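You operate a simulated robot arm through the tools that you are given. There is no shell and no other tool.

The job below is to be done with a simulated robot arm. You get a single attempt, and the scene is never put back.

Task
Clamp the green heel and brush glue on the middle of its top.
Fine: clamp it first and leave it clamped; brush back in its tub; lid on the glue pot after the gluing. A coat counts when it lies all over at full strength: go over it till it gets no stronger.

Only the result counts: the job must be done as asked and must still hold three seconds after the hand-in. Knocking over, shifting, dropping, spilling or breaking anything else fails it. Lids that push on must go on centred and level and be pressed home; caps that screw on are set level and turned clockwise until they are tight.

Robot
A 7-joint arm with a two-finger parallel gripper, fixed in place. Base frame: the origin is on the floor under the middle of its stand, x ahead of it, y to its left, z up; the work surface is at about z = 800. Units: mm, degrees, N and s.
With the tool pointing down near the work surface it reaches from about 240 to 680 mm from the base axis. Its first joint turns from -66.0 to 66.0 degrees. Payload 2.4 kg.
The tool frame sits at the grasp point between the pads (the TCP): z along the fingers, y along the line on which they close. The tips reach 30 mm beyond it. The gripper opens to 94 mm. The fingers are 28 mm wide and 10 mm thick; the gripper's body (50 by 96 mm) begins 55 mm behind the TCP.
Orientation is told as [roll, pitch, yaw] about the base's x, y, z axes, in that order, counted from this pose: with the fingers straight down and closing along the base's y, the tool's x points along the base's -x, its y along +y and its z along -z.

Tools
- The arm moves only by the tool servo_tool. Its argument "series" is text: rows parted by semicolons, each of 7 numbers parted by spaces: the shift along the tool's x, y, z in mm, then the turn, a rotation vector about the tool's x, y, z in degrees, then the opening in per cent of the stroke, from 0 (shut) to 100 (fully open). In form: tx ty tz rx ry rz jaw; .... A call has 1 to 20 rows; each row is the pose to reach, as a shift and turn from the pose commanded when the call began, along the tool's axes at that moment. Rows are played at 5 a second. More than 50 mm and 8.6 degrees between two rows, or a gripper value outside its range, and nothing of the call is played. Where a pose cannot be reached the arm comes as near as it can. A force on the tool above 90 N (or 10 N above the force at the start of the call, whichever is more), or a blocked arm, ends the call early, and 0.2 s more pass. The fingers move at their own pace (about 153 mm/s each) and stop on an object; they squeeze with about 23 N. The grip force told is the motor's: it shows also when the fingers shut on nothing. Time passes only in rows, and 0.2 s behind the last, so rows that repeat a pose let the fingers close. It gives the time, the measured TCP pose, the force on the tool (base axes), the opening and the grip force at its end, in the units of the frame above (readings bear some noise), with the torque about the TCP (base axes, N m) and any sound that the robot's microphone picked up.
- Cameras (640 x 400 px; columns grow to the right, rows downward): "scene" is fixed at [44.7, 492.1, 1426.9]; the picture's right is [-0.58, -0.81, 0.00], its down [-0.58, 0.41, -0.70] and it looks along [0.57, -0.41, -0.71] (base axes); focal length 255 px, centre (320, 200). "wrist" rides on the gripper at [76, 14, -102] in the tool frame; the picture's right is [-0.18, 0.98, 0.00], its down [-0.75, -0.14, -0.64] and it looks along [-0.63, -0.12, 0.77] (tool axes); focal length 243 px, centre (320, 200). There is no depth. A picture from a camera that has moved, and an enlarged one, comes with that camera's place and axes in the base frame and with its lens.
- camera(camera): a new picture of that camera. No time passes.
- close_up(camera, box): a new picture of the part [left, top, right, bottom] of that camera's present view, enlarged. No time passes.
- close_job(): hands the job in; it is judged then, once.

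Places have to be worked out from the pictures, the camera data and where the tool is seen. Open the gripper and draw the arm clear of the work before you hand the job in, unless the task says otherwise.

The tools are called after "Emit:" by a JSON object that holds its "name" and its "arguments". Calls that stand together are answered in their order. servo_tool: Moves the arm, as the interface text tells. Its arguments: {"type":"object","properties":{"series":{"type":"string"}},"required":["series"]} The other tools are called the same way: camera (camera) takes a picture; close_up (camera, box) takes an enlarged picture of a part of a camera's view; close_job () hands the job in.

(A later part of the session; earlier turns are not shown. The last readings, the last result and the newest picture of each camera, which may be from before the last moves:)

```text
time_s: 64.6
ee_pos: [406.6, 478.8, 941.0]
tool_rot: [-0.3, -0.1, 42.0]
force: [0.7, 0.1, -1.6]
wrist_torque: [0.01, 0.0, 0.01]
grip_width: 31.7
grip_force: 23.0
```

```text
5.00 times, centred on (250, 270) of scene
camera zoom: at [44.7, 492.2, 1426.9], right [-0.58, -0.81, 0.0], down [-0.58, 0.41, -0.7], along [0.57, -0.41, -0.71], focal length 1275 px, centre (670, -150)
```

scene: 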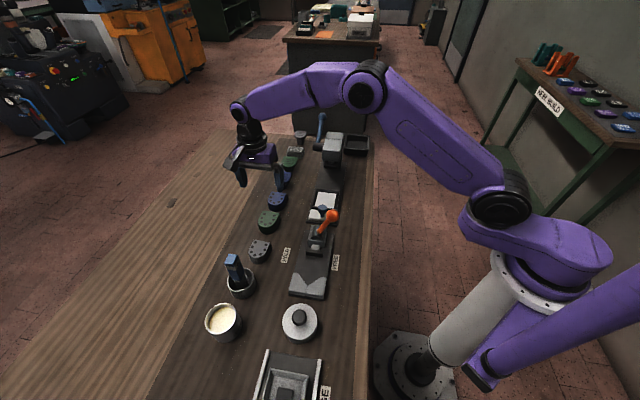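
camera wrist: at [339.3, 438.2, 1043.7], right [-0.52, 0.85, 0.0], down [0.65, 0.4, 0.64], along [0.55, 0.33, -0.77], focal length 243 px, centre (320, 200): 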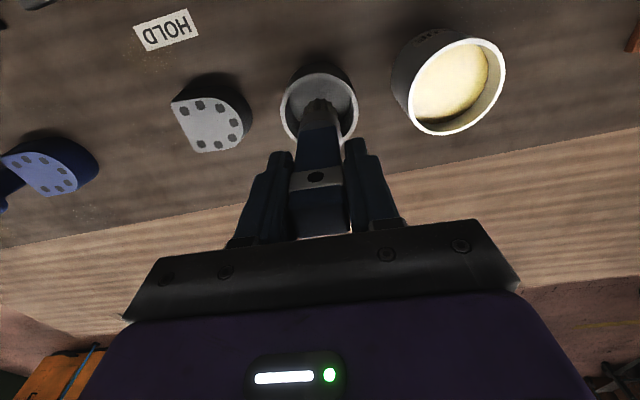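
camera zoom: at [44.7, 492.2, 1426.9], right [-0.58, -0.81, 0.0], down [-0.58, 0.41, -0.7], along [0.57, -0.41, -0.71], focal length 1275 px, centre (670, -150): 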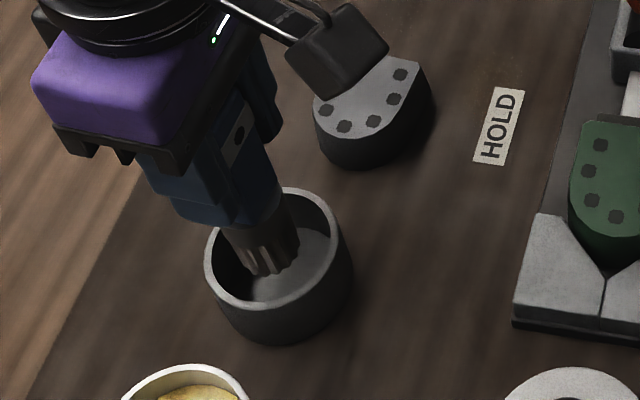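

The brush is held and rises with the gripper. I lift it clear of the tub (tip about 106 mm below the TCP) and carry it over the glue pot, whose centre I judge at (332.5,546.5) with its rim at z≈858.

Emit:
{"name": "servo_tool", "arguments": {"series": "0 0 -6 0 0 0 0;0 0 -14 0 0 0 0;0 0 -24 0 0 0 0;0 0 -34 0 0 0 0;0 0 -44 0 0 0 0;0 0 -54 0 0 0 0;0 0 -61 0 0 0 0;0 0 -64 0 0 0 0;1 8 -65 0 0 0 0;2 20 -65 0 0 0 0;3 34 -65 0 0 0 0;5 49 -65 0 0 0 0;6 63 -65 0 0 0 0;8 77 -65 0 0 0 0;9 89 -65 0 0 0 0;9.8 97 -65 0 0 0 0;9.8 99.9 -65 0 0 0 0;9.8 99.9 -65 0 0 0 0"}}

Emit:
{"name": "camera", "arguments": {"camera": "wrist"}}

Emit:
{"name": "close_up", "arguments": {"camera": "wrist", "box": [240, 30, 400, 230]}}

Emit:
{"name": "close_up", "arguments": {"camera": "scene", "box": [170, 240, 290, 360]}}

```text
time_s: 68.4
ee_pos: [332.7, 545.7, 1005.9]
tool_rot: [-0.3, -0.1, 42.0]
force: [-0.4, 0.3, -0.7]
wrist_torque: [-0.01, -0.01, -0.02]
grip_width: 31.7
grip_force: 23.1
```

```text
taken
camera wrist: at [265.0, 506.4, 1108.0], right [-0.52, 0.85, 0.0], down [0.65, 0.4, 0.64], along [0.55, 0.33, -0.77], focal length 243 px, centre (320, 200)
```

wrist: 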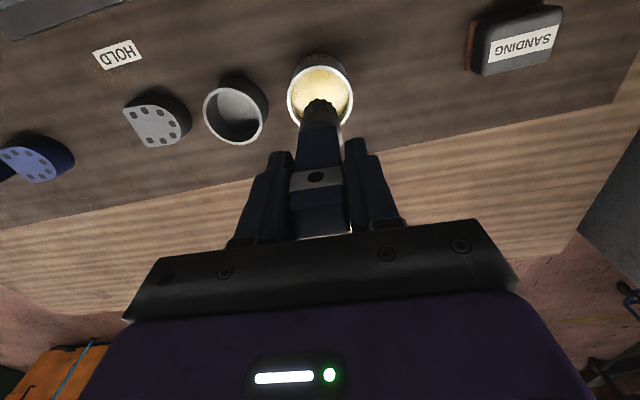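

```text
2.00 times, centred on (320, 130) of wrist
camera zoom: at [265.0, 506.4, 1108.0], right [-0.52, 0.85, 0.0], down [0.65, 0.4, 0.64], along [0.55, 0.33, -0.77], focal length 485 px, centre (320, 340)
```

zoom: 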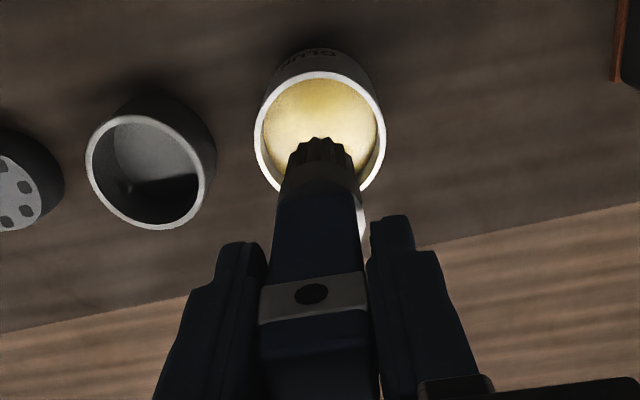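

```text
3.33 times, centred on (230, 300) of scene
camera zoom: at [44.7, 492.2, 1426.9], right [-0.58, -0.81, 0.0], down [-0.58, 0.41, -0.7], along [0.57, -0.41, -0.71], focal length 850 px, centre (620, -133)
```

zoom: 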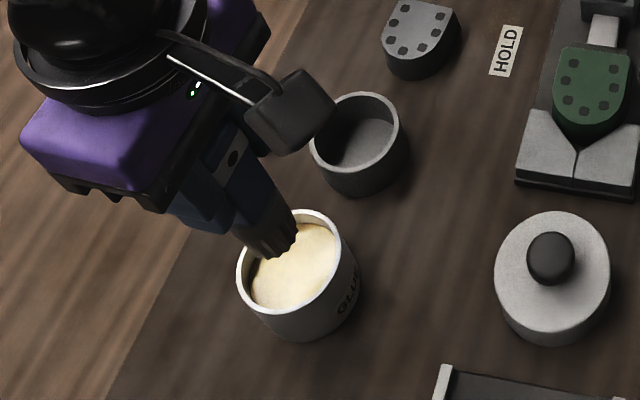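

The bristles are right over the glue. I lower them about 15 mm into the glue, slowly.

Emit:
{"name": "servo_tool", "arguments": {"series": "1 0 5 0 0 0 0;2 0 13 0 0 0 0;2 0 23 0 0 0 0;2 0 33 0 0 0 0;2 0 43 0 0 0 0;2 0 52 0 0 0 0;2 0 58 0 0 0 0;2 0 62 0 0 0 0;2 0 64 0 0 0 0;2 0 64 0 0 0 0;2 0 64 0 0 0 0;2 0 64 0 0 0 0"}}

Emit:
{"name": "close_up", "arguments": {"camera": "wrist", "box": [240, 30, 400, 230]}}

Emit:
{"name": "close_up", "arguments": {"camera": "scene", "box": [180, 270, 260, 350]}}

```text
time_s: 71.0
ee_pos: [331.0, 544.5, 941.4]
tool_rot: [-0.2, -0.2, 42.0]
force: [2.0, 2.2, 15.3]
wrist_torque: [0.22, -0.13, 0.0]
grip_width: 31.5
grip_force: 23.2
```

```text
2.00 times, centred on (320, 130) of wrist
camera zoom: at [263.6, 505.1, 1044.2], right [-0.52, 0.85, 0.0], down [0.65, 0.4, 0.65], along [0.55, 0.33, -0.76], focal length 485 px, centre (320, 340)
```

zoom: 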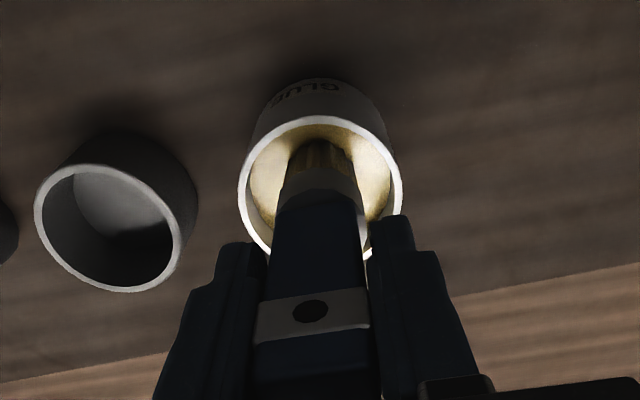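

```text
5.00 times, centred on (220, 310) of scene
camera zoom: at [44.5, 491.9, 1427.0], right [-0.58, -0.81, 0.0], down [-0.58, 0.41, -0.7], along [0.57, -0.41, -0.71], focal length 1275 px, centre (820, -350)
```

zoom: 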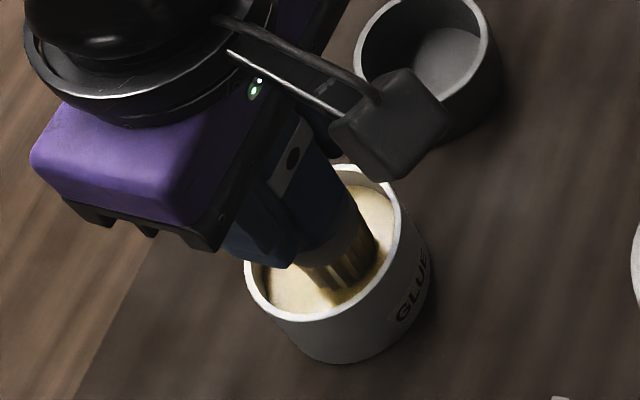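

Contact at the bottom (15 N) and the bristles have taken glue. I lift slowly and pause over the pot to let it drip.

Emit:
{"name": "servo_tool", "arguments": {"series": "0 0 -2 0 0 0 0;0 0 -6 0 0 0 0;0 0 -12 0 0 0 0;0 0 -20 0 0 0 0;0 0 -28 0 0 0 0;0 0 -36 0 0 0 0;0 0 -44 0 0 0 0;0 0 -52 0 0 0 0;0 0 -60 0 0 0 0;0 0 -65 0 0 0 0;0 0 -66 0 0 0 0;0 0 -66 0 0 0 0;0 0 -66 0 0 0 0;0 0 -66 0 0 0 0;0 0 -66 0 0 0 0"}}

Emit:
{"name": "close_up", "arguments": {"camera": "wrist", "box": [240, 30, 400, 230]}}

Emit:
{"name": "close_up", "arguments": {"camera": "scene", "box": [180, 250, 280, 350]}}

```text
time_s: 74.2
ee_pos: [331.2, 545.0, 1006.6]
tool_rot: [-0.2, -0.1, 42.0]
force: [-1.1, 1.2, -0.6]
wrist_torque: [-0.02, 0.03, -0.01]
grip_width: 31.7
grip_force: 23.4
```

```text
2.00 times, centred on (320, 130) of wrist
camera zoom: at [263.5, 505.2, 1109.9], right [-0.52, 0.85, 0.0], down [0.65, 0.4, 0.64], along [0.55, 0.33, -0.77], focal length 485 px, centre (320, 340)
```

zoom: 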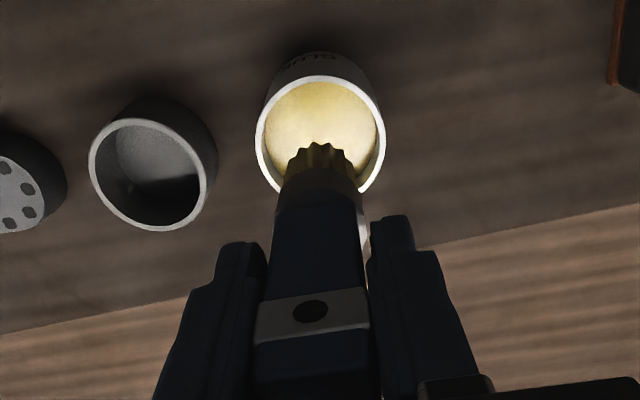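

```text
4.00 times, centred on (230, 300) of scene
camera zoom: at [44.7, 492.2, 1426.9], right [-0.58, -0.81, 0.0], down [-0.58, 0.41, -0.7], along [0.57, -0.41, -0.71], focal length 1020 px, centre (680, -200)
```

zoom: 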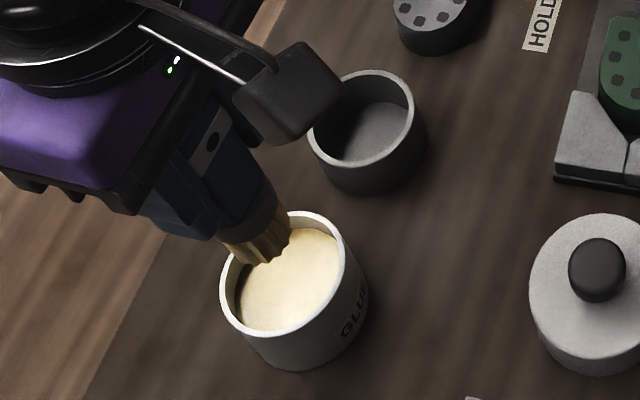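

The bristles are loaded with glue. I carry the brush over the clamped heel; its middle is at about (335,314.5), top z≈841.

Emit:
{"name": "servo_tool", "arguments": {"series": "3 -3.5 0 0 0 0 0;9.1 -10.4 0 0 0 0 0;18.2 -20.9 0 0 0 0 0;30.3 -34.8 0 0 0 0 0;42.4 -48.7 0 0 0 0 0;56 -64.3 0 0 0 0 0;69.6 -79.9 0 0 0 0 0;83.3 -95.6 0 0 0 0 0;96.9 -111.2 0 0 0 0 0;110.5 -126.9 0 0 0 0 0;122.6 -140.8 0 0 0 0 0;133.2 -152.9 0 0 0 0 0;142.3 -163.4 0 0 0 0 0;148.4 -170.3 0 0 0 0 0;151.4 -173.8 0 0 0 0 0;151.4 -173.8 20 0 0 0 0;151.4 -173.8 35 0 0 0 0;151.4 -173.8 40 0 0 0 0"}}

Emit:
{"name": "camera", "arguments": {"camera": "wrist"}}

Emit:
{"name": "close_up", "arguments": {"camera": "wrist", "box": [240, 30, 400, 230]}}

Emit:
{"name": "close_up", "arguments": {"camera": "scene", "box": [260, 200, 360, 300]}}

```text
time_s: 78.0
ee_pos: [333.7, 315.8, 967.6]
tool_rot: [-0.1, -0.1, 41.9]
force: [0.2, -0.3, -1.1]
wrist_torque: [-0.01, -0.04, -0.02]
grip_width: 31.6
grip_force: 23.6
```

```text
taken
camera wrist: at [267.4, 274.7, 1070.1], right [-0.52, 0.85, 0.0], down [0.65, 0.4, 0.64], along [0.55, 0.33, -0.76], focal length 243 px, centre (320, 200)
```

wrist: 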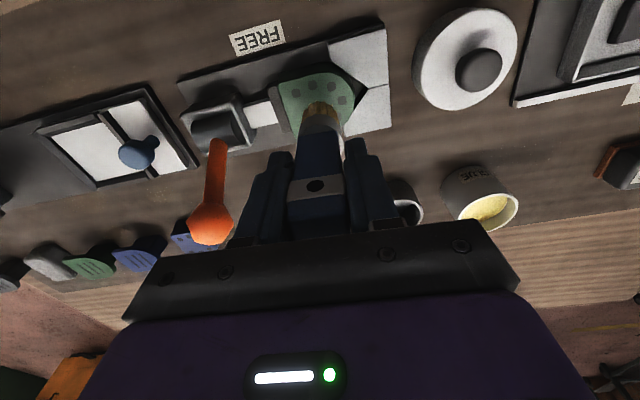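

```text
2.00 times, centred on (320, 130) of wrist
camera zoom: at [267.4, 274.7, 1070.1], right [-0.52, 0.85, 0.0], down [0.65, 0.4, 0.64], along [0.55, 0.33, -0.76], focal length 485 px, centre (320, 340)
```

zoom: 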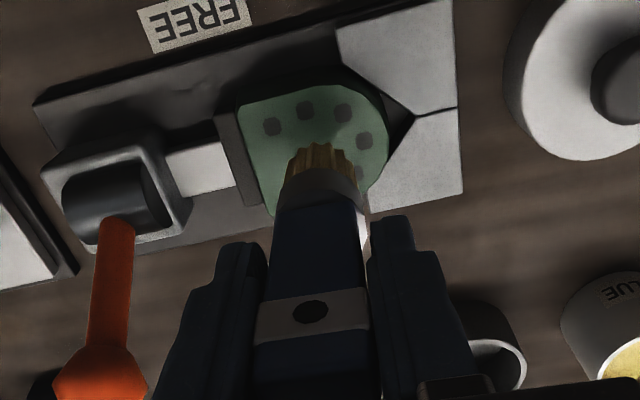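

```text
4.00 times, centred on (310, 250) of scene
camera zoom: at [44.7, 492.1, 1426.9], right [-0.58, -0.81, 0.0], down [-0.58, 0.41, -0.7], along [0.57, -0.41, -0.71], focal length 1020 px, centre (360, 0)
```

zoom: 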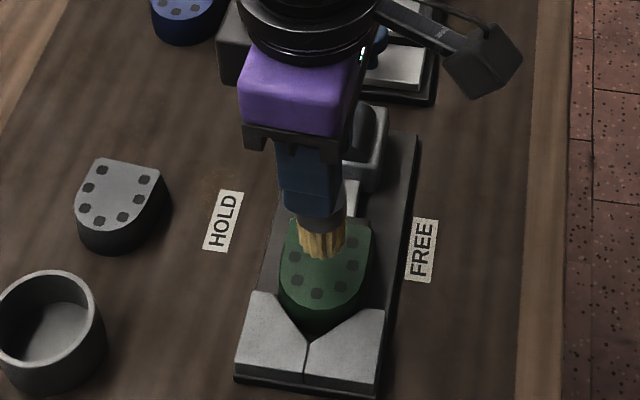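

The bristles hang about 22 mm above the heel's middle. I lower in small steps to first contact.

Emit:
{"name": "servo_tool", "arguments": {"series": "0 0 6 0 0 0 0;0 0 12 0 0 0 0;0 0 16 0 0 0 0;0 0 18 0 0 0 0;0 0 19 0 0 0 0;0 0 19 0 0 0 0"}}

Emit:
{"name": "close_up", "arguments": {"camera": "scene", "box": [280, 230, 340, 290]}}

```text
time_s: 79.4
ee_pos: [334.3, 314.4, 948.3]
tool_rot: [-0.3, -0.1, 42.0]
force: [-0.8, 0.2, -0.8]
wrist_torque: [-0.03, -0.02, -0.02]
grip_width: 31.9
grip_force: 23.2
```

```text
6.67 times, centred on (310, 260) of scene
camera zoom: at [44.7, 492.1, 1426.9], right [-0.58, -0.81, 0.0], down [-0.58, 0.41, -0.7], along [0.57, -0.41, -0.71], focal length 1700 px, centre (387, -200)
```

zoom: 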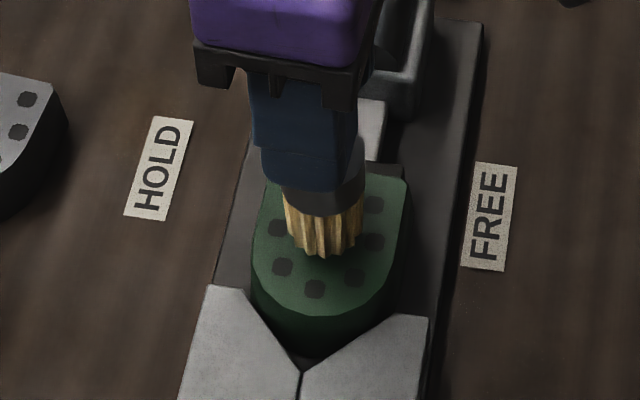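

Emit:
{"name": "servo_tool", "arguments": {"series": "0 0 1 0 0 0 0;0 0 2 0 0 0 0;0 0 3 0 0 0 0;0 0 3 0 0 0 0"}}

```text
time_s: 80.4
ee_pos: [335.3, 314.4, 945.8]
tool_rot: [-0.2, -0.1, 42.0]
force: [-0.4, 0.5, -0.6]
wrist_torque: [0.02, -0.01, 0.04]
grip_width: 31.8
grip_force: 23.5
```

Emit:
{"name": "servo_tool", "arguments": {"series": "0 0 0.7 0 0 0 0;0 0 1.4 0 0 0 0;0 0 2 0 0 0 0;0 0 2 0 0 0 0"}}

Emit:
{"name": "close_up", "arguments": {"camera": "scene", "box": [280, 230, 340, 290]}}

```text
time_s: 81.4
ee_pos: [335.4, 315.1, 943.2]
tool_rot: [-0.1, -0.1, 42.0]
force: [0.7, -0.1, -1.4]
wrist_torque: [0.04, -0.01, -0.01]
grip_width: 31.8
grip_force: 22.7
```

```text
6.67 times, centred on (310, 260) of scene
camera zoom: at [44.7, 492.1, 1426.9], right [-0.58, -0.81, 0.0], down [-0.58, 0.41, -0.7], along [0.57, -0.41, -0.71], focal length 1700 px, centre (387, -200)
```

zoom: 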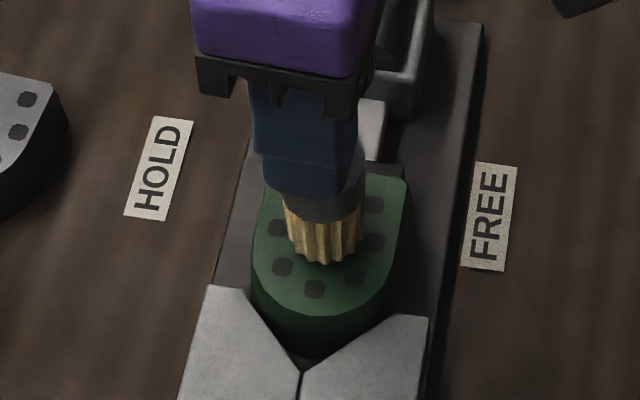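

Emit:
{"name": "servo_tool", "arguments": {"series": "0 0 0.6 0 0 0 0;0 0 1.2 0 0 0 0;0 0 1.8 0 0 0 0;0 0 1.8 0 0 0 0"}}

Emit:
{"name": "close_up", "arguments": {"camera": "scene", "box": [290, 240, 340, 290]}}

```text
time_s: 82.4
ee_pos: [336.5, 315.2, 940.8]
tool_rot: [-0.2, -0.2, 42.0]
force: [0.5, 0.7, -0.2]
wrist_torque: [0.0, 0.02, 0.0]
grip_width: 31.8
grip_force: 22.7
```

```text
8.00 times, centred on (315, 265) of scene
camera zoom: at [44.7, 492.1, 1426.9], right [-0.58, -0.81, 0.0], down [-0.58, 0.41, -0.7], along [0.57, -0.41, -0.71], focal length 2040 px, centre (360, -320)
```

zoom: 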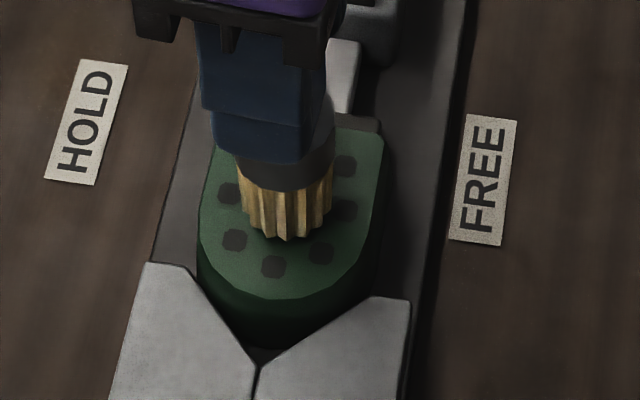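

Emit:
{"name": "servo_tool", "arguments": {"series": "0 0 0.5 0 0 0 0;0 0 1 0 0 0 0;0 0 1.5 0 0 0 0;0 0 1.5 0 0 0 0"}}

```text
time_s: 83.4
ee_pos: [334.8, 314.7, 940.6]
tool_rot: [-0.1, -0.2, 42.0]
force: [0.0, -0.3, -1.2]
wrist_torque: [-0.01, -0.01, -0.04]
grip_width: 31.8
grip_force: 22.9
```

Emit:
{"name": "servo_tool", "arguments": {"series": "0 0 0.5 0 0 0 0;0 0 1 0 0 0 0;0 0 1.5 0 0 0 0;0 0 1.5 0 0 0 0"}}

Emit:
{"name": "close_up", "arguments": {"camera": "scene", "box": [290, 240, 340, 290]}}

Emit:
{"name": "close_up", "arguments": {"camera": "wrist", "box": [260, 50, 380, 170]}}

```text
time_s: 84.4
ee_pos: [334.3, 313.7, 938.3]
tool_rot: [-0.2, 0.0, 42.0]
force: [-0.4, 0.5, -1.8]
wrist_torque: [0.0, 0.0, 0.02]
grip_width: 31.7
grip_force: 22.7
```

```text
8.00 times, centred on (315, 265) of scene
camera zoom: at [44.7, 492.1, 1426.9], right [-0.58, -0.81, 0.0], down [-0.58, 0.41, -0.7], along [0.57, -0.41, -0.71], focal length 2040 px, centre (360, -320)
```

zoom: 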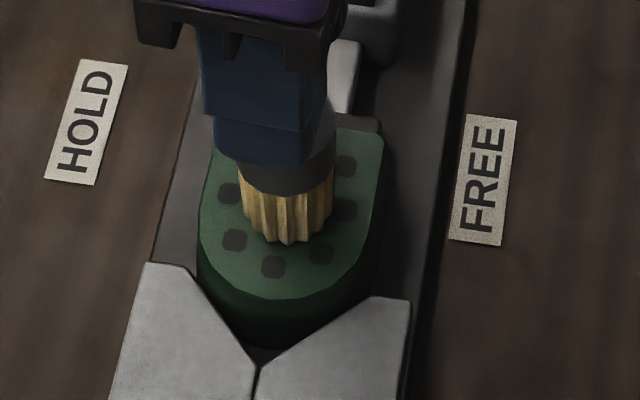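

```text
3.33 times, centred on (320, 110) of wrist
camera zoom: at [267.5, 274.3, 1041.7], right [-0.52, 0.85, 0.0], down [0.65, 0.4, 0.64], along [0.55, 0.33, -0.77], focal length 809 px, centre (320, 500)
```

zoom: 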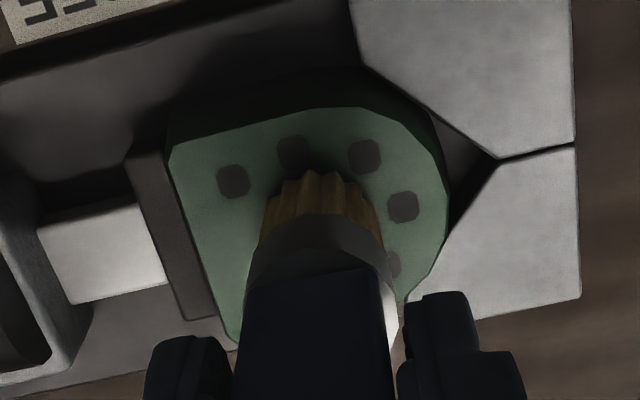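

Emit:
{"name": "servo_tool", "arguments": {"series": "0 0 0.5 0 0 0 0;0 0 1 0 0 0 0;0 0 1.5 0 0 0 0;0 0 1.5 0 0 0 0"}}

```text
time_s: 85.4
ee_pos: [335.5, 315.4, 938.0]
tool_rot: [-0.2, -0.2, 42.0]
force: [-1.6, -2.1, 13.9]
wrist_torque: [-0.24, 0.12, 0.0]
grip_width: 31.8
grip_force: 22.9
```

Contact at ~14 N. I ease off slightly and make a first set of short strokes across the middle, then look.

Emit:
{"name": "servo_tool", "arguments": {"series": "-1 0 -0.5 0 0 0 0;-2 3 -0.5 0 0 0 0;-2 6 -0.5 0 0 0 0;-2 8 -0.5 0 0 0 0;-2 5 -0.5 0 0 0 0;-2 2 -0.5 0 0 0 0;-2 -1 -0.5 0 0 0 0;-2 -4 -0.5 0 0 0 0;-2 -8 -0.5 0 0 0 0;-5 -8 -0.5 0 0 0 0;-6 -4 -0.5 0 0 0 0;-6 0 -0.5 0 0 0 0;-6 4 -0.5 0 0 0 0;-6 8 -0.5 0 0 0 0;-2 8 -0.5 0 0 0 0;2 8 -0.5 0 0 0 0;2 4 -0.5 0 0 0 0;2 0 -0.5 0 0 0 0;2 -4 -0.5 0 0 0 0;2 -8 -0.5 0 0 0 0"}}

Emit:
{"name": "close_up", "arguments": {"camera": "scene", "box": [290, 240, 340, 290]}}

Emit:
{"name": "close_up", "arguments": {"camera": "wrist", "box": [260, 50, 380, 170]}}

```text
time_s: 89.6
ee_pos: [339.7, 307.1, 938.2]
tool_rot: [-0.2, -0.2, 42.1]
force: [-0.3, -0.2, -0.3]
wrist_torque: [-0.02, -0.01, 0.0]
grip_width: 31.6
grip_force: 23.1
```

```text
8.00 times, centred on (315, 265) of scene
camera zoom: at [44.7, 492.1, 1426.9], right [-0.58, -0.81, 0.0], down [-0.58, 0.41, -0.7], along [0.57, -0.41, -0.71], focal length 2040 px, centre (360, -320)
```

zoom: 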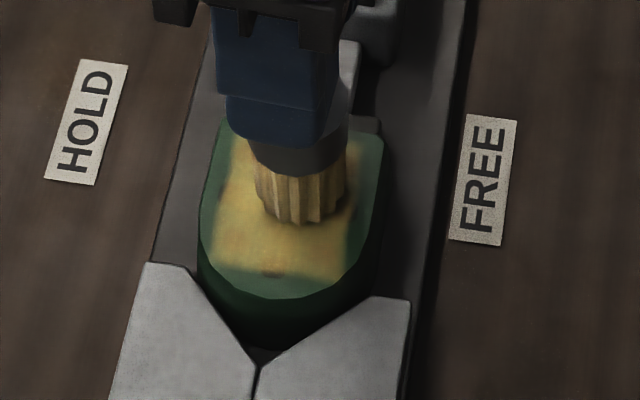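

```text
3.33 times, centred on (320, 110) of wrist
camera zoom: at [271.6, 267.1, 1040.5], right [-0.52, 0.85, 0.0], down [0.65, 0.4, 0.64], along [0.55, 0.33, -0.77], focal length 809 px, centre (320, 500)
```

zoom: 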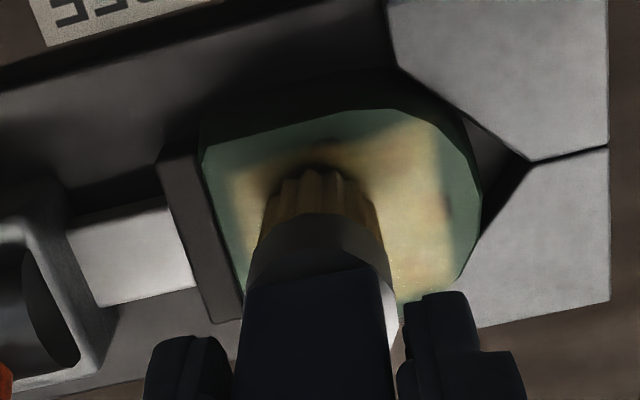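

A clear coat is appearing over the middle. I go over it again with slightly firmer contact to strengthen it.

Emit:
{"name": "servo_tool", "arguments": {"series": "0 2 0.3 0 0 0 0;0 5 0.5 0 0 0 0;0 8 0.5 0 0 0 0;0 11 0.5 0 0 0 0;0 14 0.5 0 0 0 0;-4 14 0.5 0 0 0 0;-4 11 0.5 0 0 0 0;-4 8 0.5 0 0 0 0;-4 5 0.5 0 0 0 0;-4 2 0.5 0 0 0 0;-8 2 0.5 0 0 0 0;-8 5 0.5 0 0 0 0;-8 8 0.5 0 0 0 0;-8 11 0.5 0 0 0 0;-8 14 0.5 0 0 0 0;-4 14 0.5 0 0 0 0;-4 10 0.5 0 0 0 0;-4 6 0.5 0 0 0 0;-4 2 0.5 0 0 0 0;-4 2 0.5 0 0 0 0"}}

Emit:
{"name": "close_up", "arguments": {"camera": "scene", "box": [290, 240, 340, 290]}}

Emit:
{"name": "close_up", "arguments": {"camera": "wrist", "box": [260, 50, 380, 170]}}

```text
time_s: 93.8
ee_pos: [340.3, 312.4, 937.2]
tool_rot: [-0.2, -0.1, 42.1]
force: [0.3, -0.3, 0.2]
wrist_torque: [0.02, -0.01, 0.02]
grip_width: 31.8
grip_force: 23.1
```

```text
8.00 times, centred on (315, 265) of scene
camera zoom: at [44.7, 492.1, 1426.9], right [-0.58, -0.81, 0.0], down [-0.58, 0.41, -0.7], along [0.57, -0.41, -0.71], focal length 2040 px, centre (360, -320)
```

zoom: 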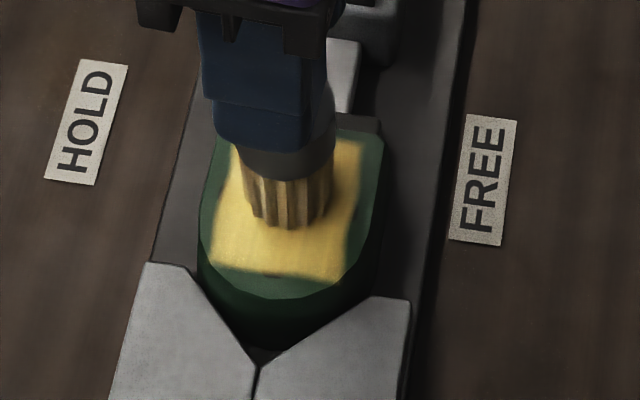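

```text
3.33 times, centred on (320, 110) of wrist
camera zoom: at [272.8, 271.1, 1040.1], right [-0.52, 0.85, 0.0], down [0.65, 0.4, 0.64], along [0.55, 0.33, -0.77], focal length 809 px, centre (320, 500)
```

zoom: 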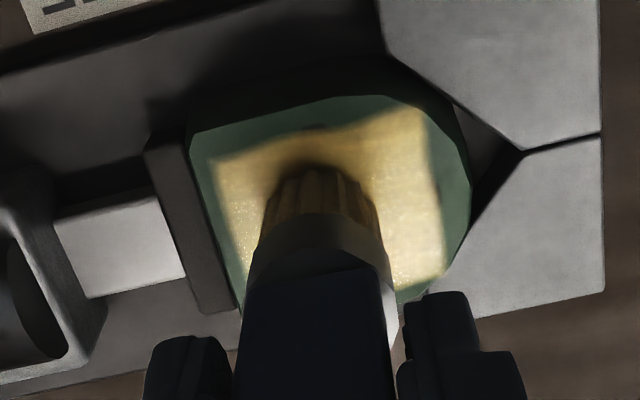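

The coat is now much denser. One more full pass, reaching a little wider so the edges of the patch get it too.

Emit:
{"name": "servo_tool", "arguments": {"series": "-6 -3 0.3 0 0 0 0;-6 1.5 0.3 0 0 0 0;-6 6 0.3 0 0 0 0;-6 10.5 0.3 0 0 0 0;-6 15 0.3 0 0 0 0;-2 15 0.3 0 0 0 0;-2 10.5 0.3 0 0 0 0;-2 6 0.3 0 0 0 0;-2 1.5 0.3 0 0 0 0;-2 -3 0.3 0 0 0 0;2 -3 0.3 0 0 0 0;2 1.5 0.3 0 0 0 0;2 6 0.3 0 0 0 0;2 10.5 0.3 0 0 0 0;2 15 0.3 0 0 0 0;6 15 0.3 0 0 0 0;6 10.5 0.3 0 0 0 0;6 6 0.3 0 0 0 0;6 1.5 0.3 0 0 0 0;6 -3 0.3 0 0 0 0"}}

Emit:
{"name": "close_up", "arguments": {"camera": "scene", "box": [290, 240, 340, 290]}}

Emit:
{"name": "close_up", "arguments": {"camera": "wrist", "box": [260, 50, 380, 170]}}

```text
time_s: 98.0
ee_pos: [338.8, 305.2, 936.4]
tool_rot: [-0.2, -0.2, 42.1]
force: [-1.1, 1.5, 4.5]
wrist_torque: [0.11, 0.14, 0.0]
grip_width: 31.9
grip_force: 23.4
```

```text
8.00 times, centred on (315, 265) of scene
camera zoom: at [44.6, 492.1, 1426.9], right [-0.58, -0.81, 0.0], down [-0.58, 0.41, -0.7], along [0.57, -0.41, -0.71], focal length 2040 px, centre (360, -320)
```

zoom: 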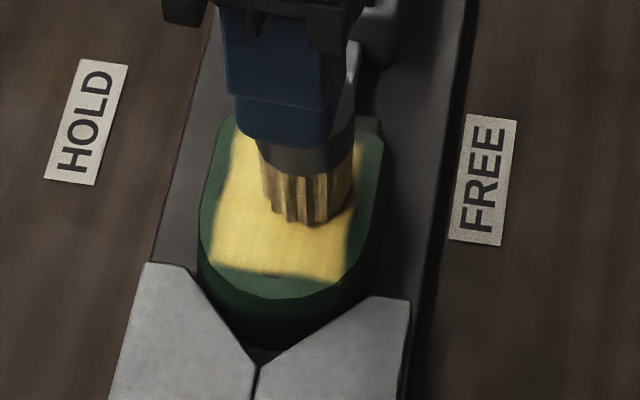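

```text
3.33 times, centred on (320, 110) of wrist
camera zoom: at [270.7, 265.0, 1039.6], right [-0.52, 0.85, 0.0], down [0.65, 0.4, 0.64], along [0.55, 0.33, -0.77], focal length 809 px, centre (320, 500)
```

zoom: 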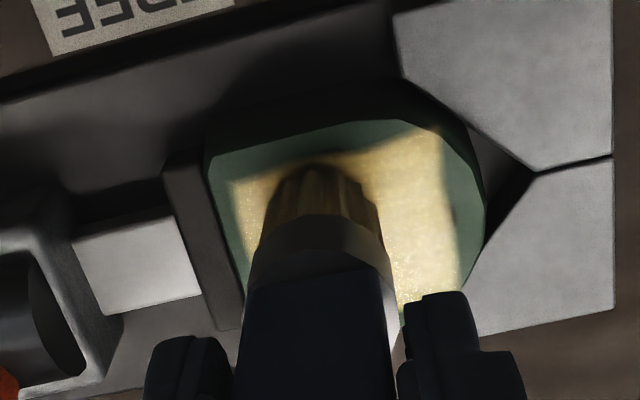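

I lift the brush off to look at the whole patch.

Emit:
{"name": "servo_tool", "arguments": {"series": "0 4 -2 0 0 0 0;-3 8 -8 0 0 0 0;-3 9 -18 0 0 0 0;-3 9 -30 0 0 0 0;-3 9 -42 0 0 0 0;-3 9 -50 0 0 0 0;-3 9 -50 0 0 0 0"}}

Emit:
{"name": "close_up", "arguments": {"camera": "scene", "box": [290, 240, 340, 290]}}

Emit:
{"name": "close_up", "arguments": {"camera": "wrist", "box": [250, 20, 390, 150]}}

```text
time_s: 99.6
ee_pos: [335.1, 313.9, 987.3]
tool_rot: [-0.1, -0.1, 42.0]
force: [-0.5, -0.1, 0.0]
wrist_torque: [-0.02, 0.01, 0.03]
grip_width: 31.6
grip_force: 23.2
```

```text
8.00 times, centred on (315, 265) of scene
camera zoom: at [44.7, 492.1, 1426.9], right [-0.58, -0.81, 0.0], down [-0.58, 0.41, -0.7], along [0.57, -0.41, -0.71], focal length 2040 px, centre (360, -320)
```

zoom: 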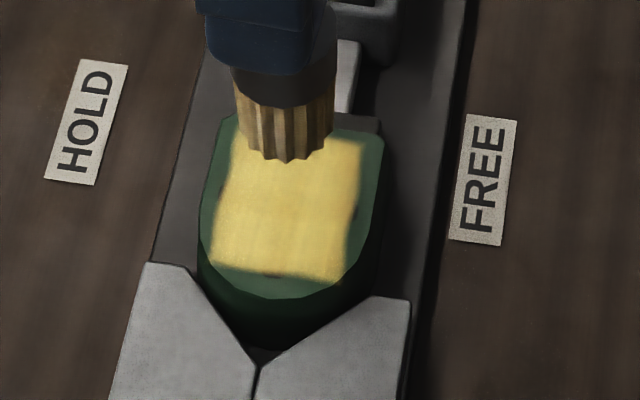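

```text
3.08 times, centred on (320, 85) of wrist
camera zoom: at [266.9, 273.9, 1090.1], right [-0.52, 0.85, 0.0], down [0.65, 0.4, 0.64], along [0.55, 0.33, -0.76], focal length 746 px, centre (320, 554)
```

zoom: 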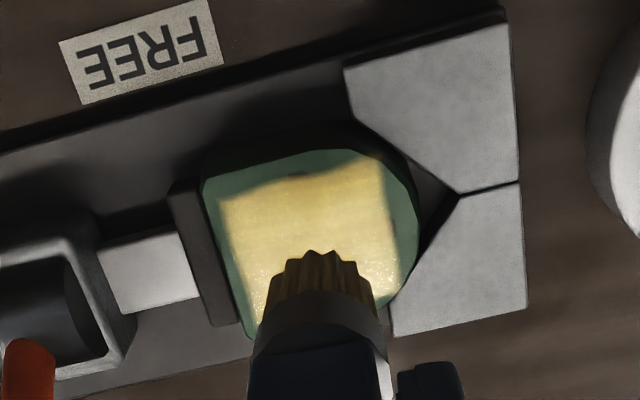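

The coat covers the middle evenly. To check it is at full strength I'll make one more pass and compare.

Emit:
{"name": "servo_tool", "arguments": {"series": "0 0 15 0 0 0 0;0 0 30 0 0 0 0;0 0 42 0 0 0 0;0 0 48 0 0 0 0;0 0 50 0 0 0 0;4 -6 50.2 0 0 0 0;4 -2 50.2 0 0 0 0;4 2 50.2 0 0 0 0;4 6 50.2 0 0 0 0;0 6 50.2 0 0 0 0;0 2 50.2 0 0 0 0;0 -2 50.2 0 0 0 0;0 -6 50.2 0 0 0 0;-4 -6 50.2 0 0 0 0;-4 -2 50.2 0 0 0 0;-4 2 50.2 0 0 0 0;-4 6 50.2 0 0 0 0;0 4 50.2 0 0 0 0;2 0 50.2 0 0 0 0;0 -4 50.2 0 0 0 0"}}

Emit:
{"name": "servo_tool", "arguments": {"series": "6 0 0 0 0 0 0;6 4 0 0 0 0 0;6 8 0 0 0 0 0;2 10 0 0 0 0 0;-2 10 0 0 0 0 0;-6 8 0 0 0 0 0;-6 4 0 0 0 0 0;-6 0 0 0 0 0 0;-2 -2 0 0 0 0 0;2 0 0 0 0 0 0;0 4 0 0 0 0 0;0 4 -8 0 0 0 0;0 4 -20 0 0 0 0;0 4 -35 0 0 0 0;0 4 -50 0 0 0 0;0 4 -50 0 0 0 0"}}

Emit:
{"name": "close_up", "arguments": {"camera": "scene", "box": [290, 240, 340, 290]}}

Emit:
{"name": "close_up", "arguments": {"camera": "wrist", "box": [250, 20, 390, 150]}}

```text
time_s: 103.8
ee_pos: [338.3, 310.7, 936.4]
tool_rot: [-0.1, -0.1, 42.0]
force: [0.1, 0.0, 1.1]
wrist_torque: [0.03, 0.01, 0.0]
grip_width: 32.0
grip_force: 22.8
```

```text
time_s: 107.2
ee_pos: [334.3, 314.5, 986.7]
tool_rot: [-0.2, -0.2, 42.0]
force: [0.4, -0.2, -1.0]
wrist_torque: [-0.01, 0.0, 0.03]
grip_width: 31.6
grip_force: 23.4
```

```text
8.00 times, centred on (315, 265) of scene
camera zoom: at [44.7, 492.1, 1426.9], right [-0.58, -0.81, 0.0], down [-0.58, 0.41, -0.7], along [0.57, -0.41, -0.71], focal length 2040 px, centre (360, -320)
```

zoom: 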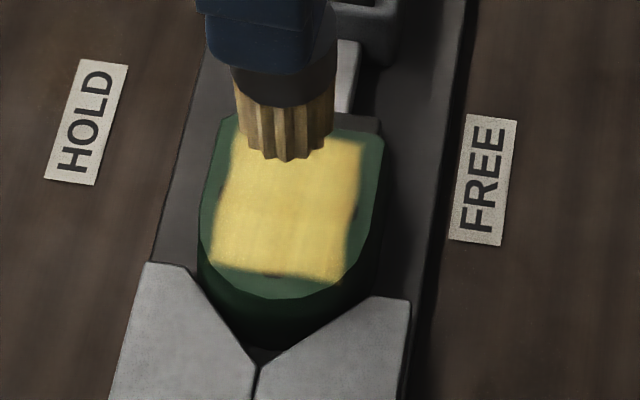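

```text
3.08 times, centred on (320, 85) of wrist
camera zoom: at [267.0, 273.7, 1090.0], right [-0.52, 0.85, 0.0], down [0.65, 0.4, 0.64], along [0.55, 0.33, -0.76], focal length 746 px, centre (320, 554)
```

zoom: 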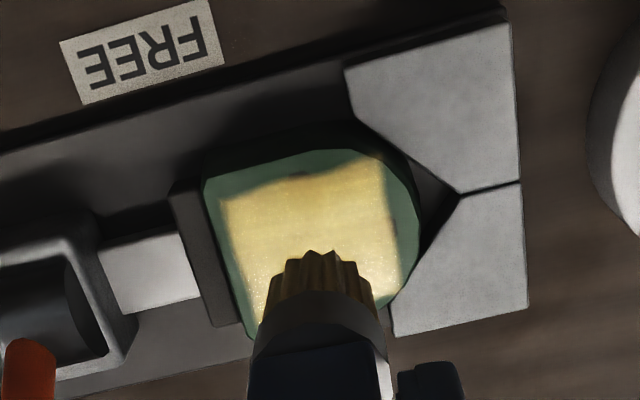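

Little change, but the brush may be running dry; I'll dip once more and do a final pass to be sure it can get no stronger.

Emit:
{"name": "servo_tool", "arguments": {"series": "-3 3.5 -8 0 0 0 0;-9.1 10.4 -16 0 0 0 0;-18.3 20.9 -20 0 0 0 0;-30.6 34.8 -20 0 0 0 0;-42.8 48.7 -20 0 0 0 0;-56.5 64.3 -20 0 0 0 0;-70.3 80 -20 0 0 0 0;-84 95.6 -20 0 0 0 0;-97.8 111.3 -20 0 0 0 0;-111.5 127 -20 0 0 0 0;-123.8 140.9 -20 0 0 0 0;-134.5 153 -20 0 0 0 0;-143.6 163.5 -20 0 0 0 0;-149.7 170.4 -20 0 0 0 0;-152.8 173.9 -20 0 0 0 0;-152.8 173.9 -10 0 0 0 0;-152.8 173.9 5 0 0 0 0;-152.8 173.9 20 0 0 0 0;-152.8 173.9 20 0 0 0 0"}}

Emit:
{"name": "close_up", "arguments": {"camera": "wrist", "box": [240, 30, 400, 230]}}

Emit:
{"name": "close_up", "arguments": {"camera": "scene", "box": [285, 235, 345, 295]}}

```text
time_s: 111.2
ee_pos: [331.1, 545.3, 965.7]
tool_rot: [-0.2, -0.1, 42.0]
force: [0.3, 0.2, -0.4]
wrist_torque: [-0.01, 0.02, -0.01]
grip_width: 31.4
grip_force: 23.4
```

```text
2.00 times, centred on (320, 130) of wrist
camera zoom: at [263.8, 505.2, 1068.9], right [-0.52, 0.85, 0.0], down [0.65, 0.4, 0.64], along [0.55, 0.33, -0.77], focal length 485 px, centre (320, 340)
```

zoom: 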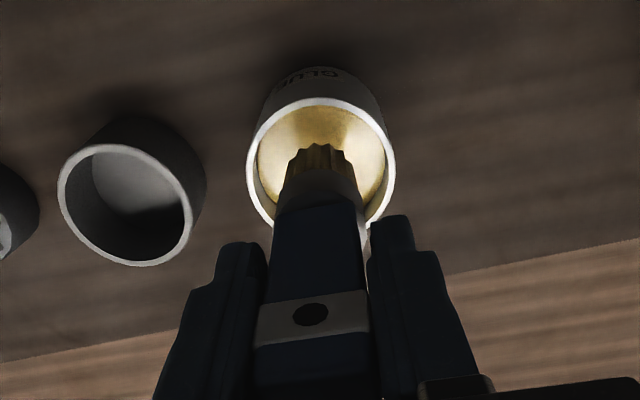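

```text
6.67 times, centred on (315, 265) of scene
camera zoom: at [44.7, 492.2, 1426.9], right [-0.58, -0.81, 0.0], down [-0.58, 0.41, -0.7], along [0.57, -0.41, -0.71], focal length 1700 px, centre (353, -233)
```

zoom: 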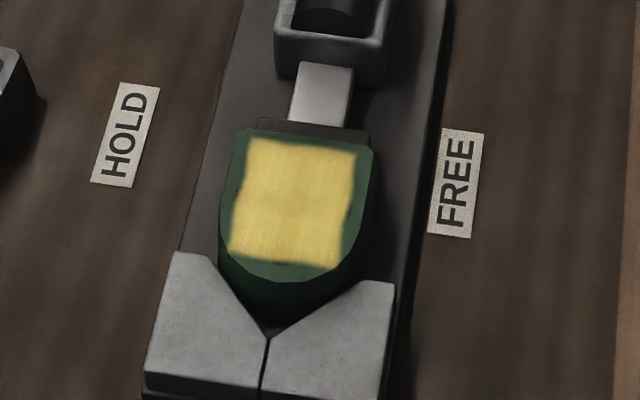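

The patch looks evenly solid. I dip a little again, without touching the bottom.

Emit:
{"name": "servo_tool", "arguments": {"series": "0 0 6 0 0 0 0;0 0 13 0 0 0 0;0 0 19 0 0 0 0;0 0 24 0 0 0 0;0 0 28 0 0 0 0;0 0 29 0 0 0 0;0 0 29 0 0 0 0;0 0 29 0 0 0 0;0 0 25 0 0 0 0;0 0 18 0 0 0 0;0 0 8 0 0 0 0;0 0 -4 0 0 0 0;0 0 -16 0 0 0 0;0 0 -28 0 0 0 0;0 0 -38 0 0 0 0;0 0 -40 0 0 0 0;0 0 -40 0 0 0 0;0 0 -40 0 0 0 0;0 0 -40 0 0 0 0"}}

Emit:
{"name": "close_up", "arguments": {"camera": "scene", "box": [180, 250, 280, 350]}}

```text
time_s: 115.2
ee_pos: [331.1, 545.8, 1006.5]
tool_rot: [-0.3, -0.2, 42.0]
force: [0.4, -0.5, -0.2]
wrist_torque: [0.02, 0.05, 0.0]
grip_width: 31.7
grip_force: 23.6
```

```text
4.00 times, centred on (230, 300) of scene
camera zoom: at [44.7, 492.2, 1426.9], right [-0.58, -0.81, 0.0], down [-0.58, 0.41, -0.7], along [0.57, -0.41, -0.71], focal length 1020 px, centre (680, -200)
```

zoom: 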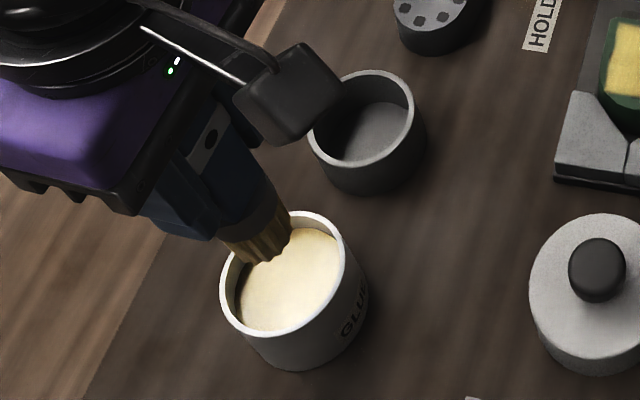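

Loaded again. Back over the heel, then down to just above its top.

Emit:
{"name": "servo_tool", "arguments": {"series": "3 -3.5 0 0 0 0 0;9.1 -10.5 0 0 0 0 0;18.3 -20.9 0 0 0 0 0;30.4 -34.8 0 0 0 0 0;42.6 -48.8 0 0 0 0 0;56.3 -64.5 0 0 0 0 0;70 -80.1 0 0 0 0 0;83.7 -95.8 0 0 0 0 0;97.4 -111.5 0 0 0 0 0;111.1 -127.2 0 0 0 0 0;123.3 -141.1 0 0 0 0 0;133.9 -153.3 0 0 0 0 0;143.1 -163.7 0 0 0 0 0;149.2 -170.7 0 0 0 0 0;152.2 -174.2 0 0 0 0 0;152.2 -174.2 20 0 0 0 0;152.2 -174.2 40 0 0 0 0;152.2 -174.2 56 0 0 0 0;152.2 -174.2 64 0 0 0 0;152.2 -174.2 66 0 0 0 0"}}

Emit:
{"name": "close_up", "arguments": {"camera": "wrist", "box": [260, 50, 380, 170]}}

```text
time_s: 119.4
ee_pos: [335.7, 314.8, 940.3]
tool_rot: [-0.2, -0.2, 42.0]
force: [0.6, -0.3, -0.3]
wrist_torque: [-0.01, 0.0, -0.04]
grip_width: 31.5
grip_force: 22.8
```

```text
3.33 times, centred on (320, 110) of wrist
camera zoom: at [267.6, 273.8, 1043.9], right [-0.52, 0.85, 0.0], down [0.65, 0.4, 0.64], along [0.55, 0.33, -0.76], focal length 809 px, centre (320, 500)
```

zoom: 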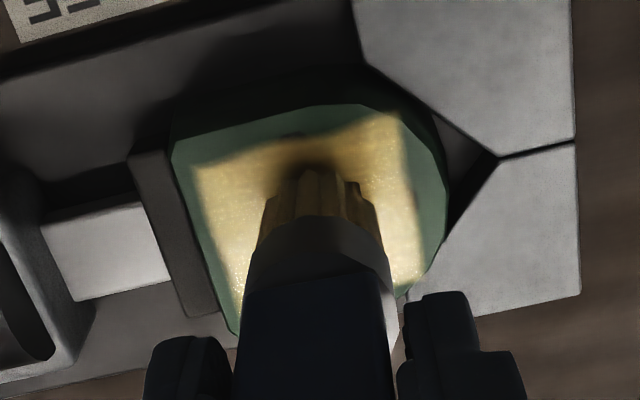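

Now a full pass of strokes around the centre with light contact.

Emit:
{"name": "servo_tool", "arguments": {"series": "0 0 2.5 0 0 0 0;0 0 4 0 0 0 0;6 -8 4 0 0 0 0;6 -4 4 0 0 0 0;6 0 4 0 0 0 0;6 4 4 0 0 0 0;6 8 4 0 0 0 0;2 8 4 0 0 0 0;2 4 4 0 0 0 0;2 0 4 0 0 0 0;2 -4 4 0 0 0 0;2 -8 4 0 0 0 0;-2 -8 4 0 0 0 0;-2 -4 4 0 0 0 0;-2 0 4 0 0 0 0;-2 4 4 0 0 0 0;-2 8 4 0 0 0 0;-6 8 4 0 0 0 0;-6 4 4 0 0 0 0;-6 0 4 0 0 0 0"}}

Emit:
{"name": "servo_tool", "arguments": {"series": "0 -4 0 0 0 0 0;0 -8 0 0 0 0 0;4 -8 0 0 0 0 0;8 -8 0.3 0 0 0 0;8 -4 0.3 0 0 0 0;8 0 0.3 0 0 0 0;8 4 0.3 0 0 0 0;8 8 0.3 0 0 0 0;4 8 0.3 0 0 0 0;4 4 0.3 0 0 0 0;4 0 0.3 0 0 0 0;6 0 0.3 0 0 0 0;6 0 -6 0 0 0 0;6 0 -18 0 0 0 0;6 0 -32 0 0 0 0;6 0 -48 0 0 0 0;6 0 -66 0 0 0 0;6 0 -66 0 0 0 0"}}

Emit:
{"name": "close_up", "arguments": {"camera": "scene", "box": [285, 235, 345, 295]}}

Emit:
{"name": "close_up", "arguments": {"camera": "wrist", "box": [250, 20, 390, 150]}}

```text
time_s: 123.6
ee_pos: [339.2, 319.4, 935.5]
tool_rot: [-0.2, -0.1, 42.1]
force: [-0.1, -0.1, -0.1]
wrist_torque: [-0.01, 0.01, 0.02]
grip_width: 31.7
grip_force: 22.7
```

```text
time_s: 127.4
ee_pos: [333.7, 314.2, 1003.3]
tool_rot: [-0.2, 0.0, 42.0]
force: [-0.3, -0.3, -0.9]
wrist_torque: [0.03, 0.01, 0.01]
grip_width: 31.7
grip_force: 23.1
```

```text
6.67 times, centred on (315, 265) of scene
camera zoom: at [44.7, 492.1, 1426.9], right [-0.58, -0.81, 0.0], down [-0.58, 0.41, -0.7], along [0.57, -0.41, -0.71], focal length 1700 px, centre (353, -233)
```

zoom: 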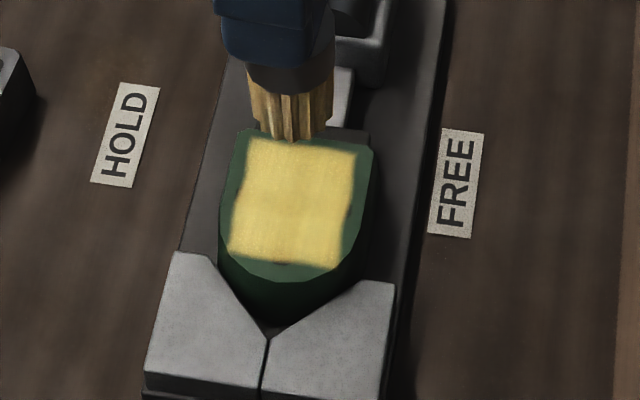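

```text
3.08 times, centred on (320, 85) of wrist
camera zoom: at [266.9, 274.0, 1105.9], right [-0.52, 0.85, 0.0], down [0.65, 0.4, 0.64], along [0.55, 0.33, -0.77], focal length 746 px, centre (320, 554)
```

zoom: 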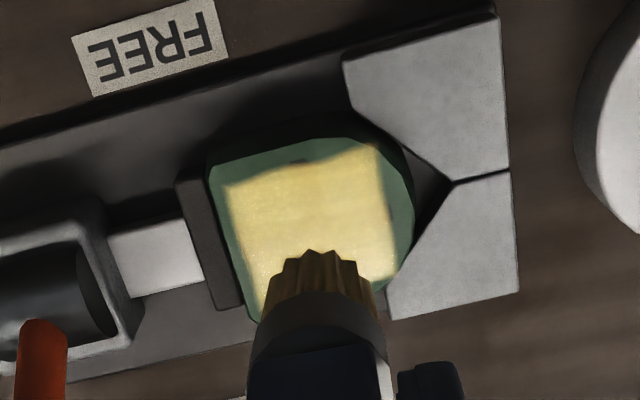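

Emit:
{"name": "close_up", "arguments": {"camera": "scene", "box": [300, 248, 330, 280]}}

Emit:
{"name": "close_up", "arguments": {"camera": "wrist", "box": [285, 50, 355, 120]}}

```text
12.50 times, centred on (315, 264) of scene
camera zoom: at [44.7, 492.1, 1426.9], right [-0.58, -0.81, 0.0], down [-0.58, 0.41, -0.7], along [0.57, -0.41, -0.71], focal length 3187 px, centre (382, -600)
```

zoom: 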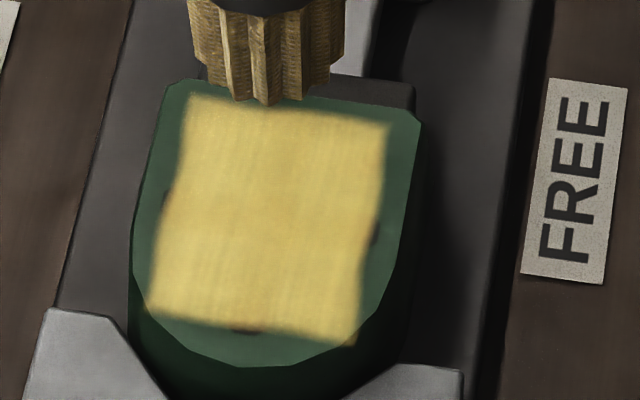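

```text
5.71 times, centred on (320, 85) of wrist
camera zoom: at [266.9, 274.0, 1105.9], right [-0.52, 0.85, 0.0], down [0.65, 0.4, 0.64], along [0.55, 0.33, -0.77], focal length 1386 px, centre (320, 857)
```

zoom: 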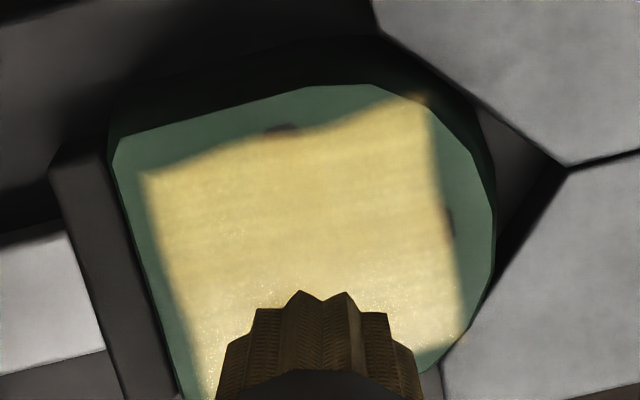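

The coat looks uniform and is confined to a square patch in the middle. One more pass to confirm it no longer changes.

Emit:
{"name": "servo_tool", "arguments": {"series": "0 0 18 0 0 0 0;0 0 38 0 0 0 0;0 0 54 0 0 0 0;0 0 63 0 0 0 0;0 0 66.3 0 0 0 0;5 -9 66.3 0 0 0 0;5 -4 66.3 0 0 0 0;5 0 66.3 0 0 0 0;5 5 66.3 0 0 0 0;5 9 66.3 0 0 0 0;0 9 66.3 0 0 0 0;0 4 66.3 0 0 0 0;0 0 66.3 0 0 0 0;0 -4 66.3 0 0 0 0;0 -9 66.3 0 0 0 0;-5 -9 66.3 0 0 0 0;-5 -4 66.3 0 0 0 0;-5 0 66.3 0 0 0 0;-5 5 66.3 0 0 0 0;-5 9 66.3 0 0 0 0"}}

Emit:
{"name": "servo_tool", "arguments": {"series": "5 0 0 0 0 0 0;9 -4 0 0 0 0 0;5 -9 0 0 0 0 0;1 -13 0 0 0 0 0;1 -9 0 0 0 0 0;5 -5 0 0 0 0 0;5 -9 0 0 0 0 0;5 -9 -6 0 0 0 0;5 -9 -18 0 0 0 0;5 -9 -32 0 0 0 0;5 -9 -48 0 0 0 0;5 -9 -66 0 0 0 0;5 -9 -66 0 0 0 0"}}

Emit:
{"name": "close_up", "arguments": {"camera": "scene", "box": [300, 248, 330, 280]}}

Emit:
{"name": "close_up", "arguments": {"camera": "wrist", "box": [285, 50, 355, 120]}}

```text
time_s: 131.6
ee_pos: [332.4, 323.4, 936.6]
tool_rot: [-0.2, -0.1, 42.1]
force: [-0.5, 0.3, -0.5]
wrist_torque: [-0.04, 0.02, -0.03]
grip_width: 31.7
grip_force: 22.9
```

```text
time_s: 134.4
ee_pos: [334.3, 314.7, 1001.0]
tool_rot: [-0.2, -0.2, 42.0]
force: [0.6, -0.4, -1.4]
wrist_torque: [0.0, 0.02, -0.03]
grip_width: 32.0
grip_force: 23.4
```

```text
12.50 times, centred on (315, 264) of scene
camera zoom: at [44.7, 492.1, 1426.9], right [-0.58, -0.81, 0.0], down [-0.58, 0.41, -0.7], along [0.57, -0.41, -0.71], focal length 3187 px, centre (382, -600)
```

zoom: 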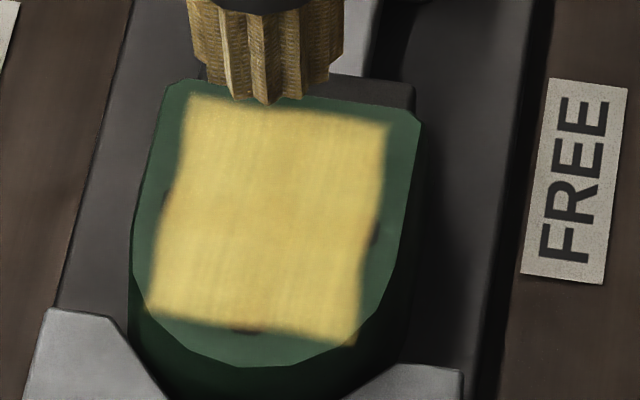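

```text
5.71 times, centred on (320, 85) of wrist
camera zoom: at [267.4, 273.8, 1105.4], right [-0.52, 0.85, 0.0], down [0.65, 0.4, 0.64], along [0.55, 0.33, -0.77], focal length 1386 px, centre (320, 857)
```

zoom: 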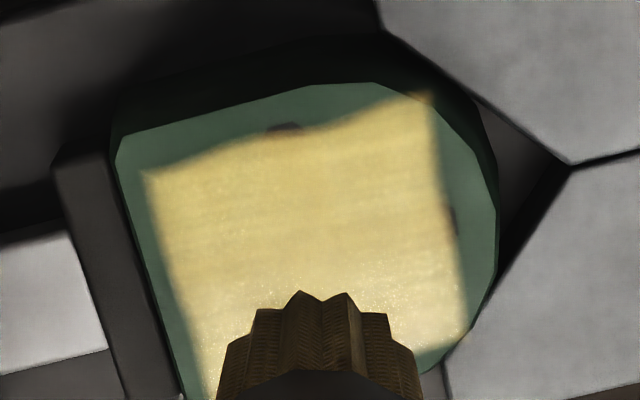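

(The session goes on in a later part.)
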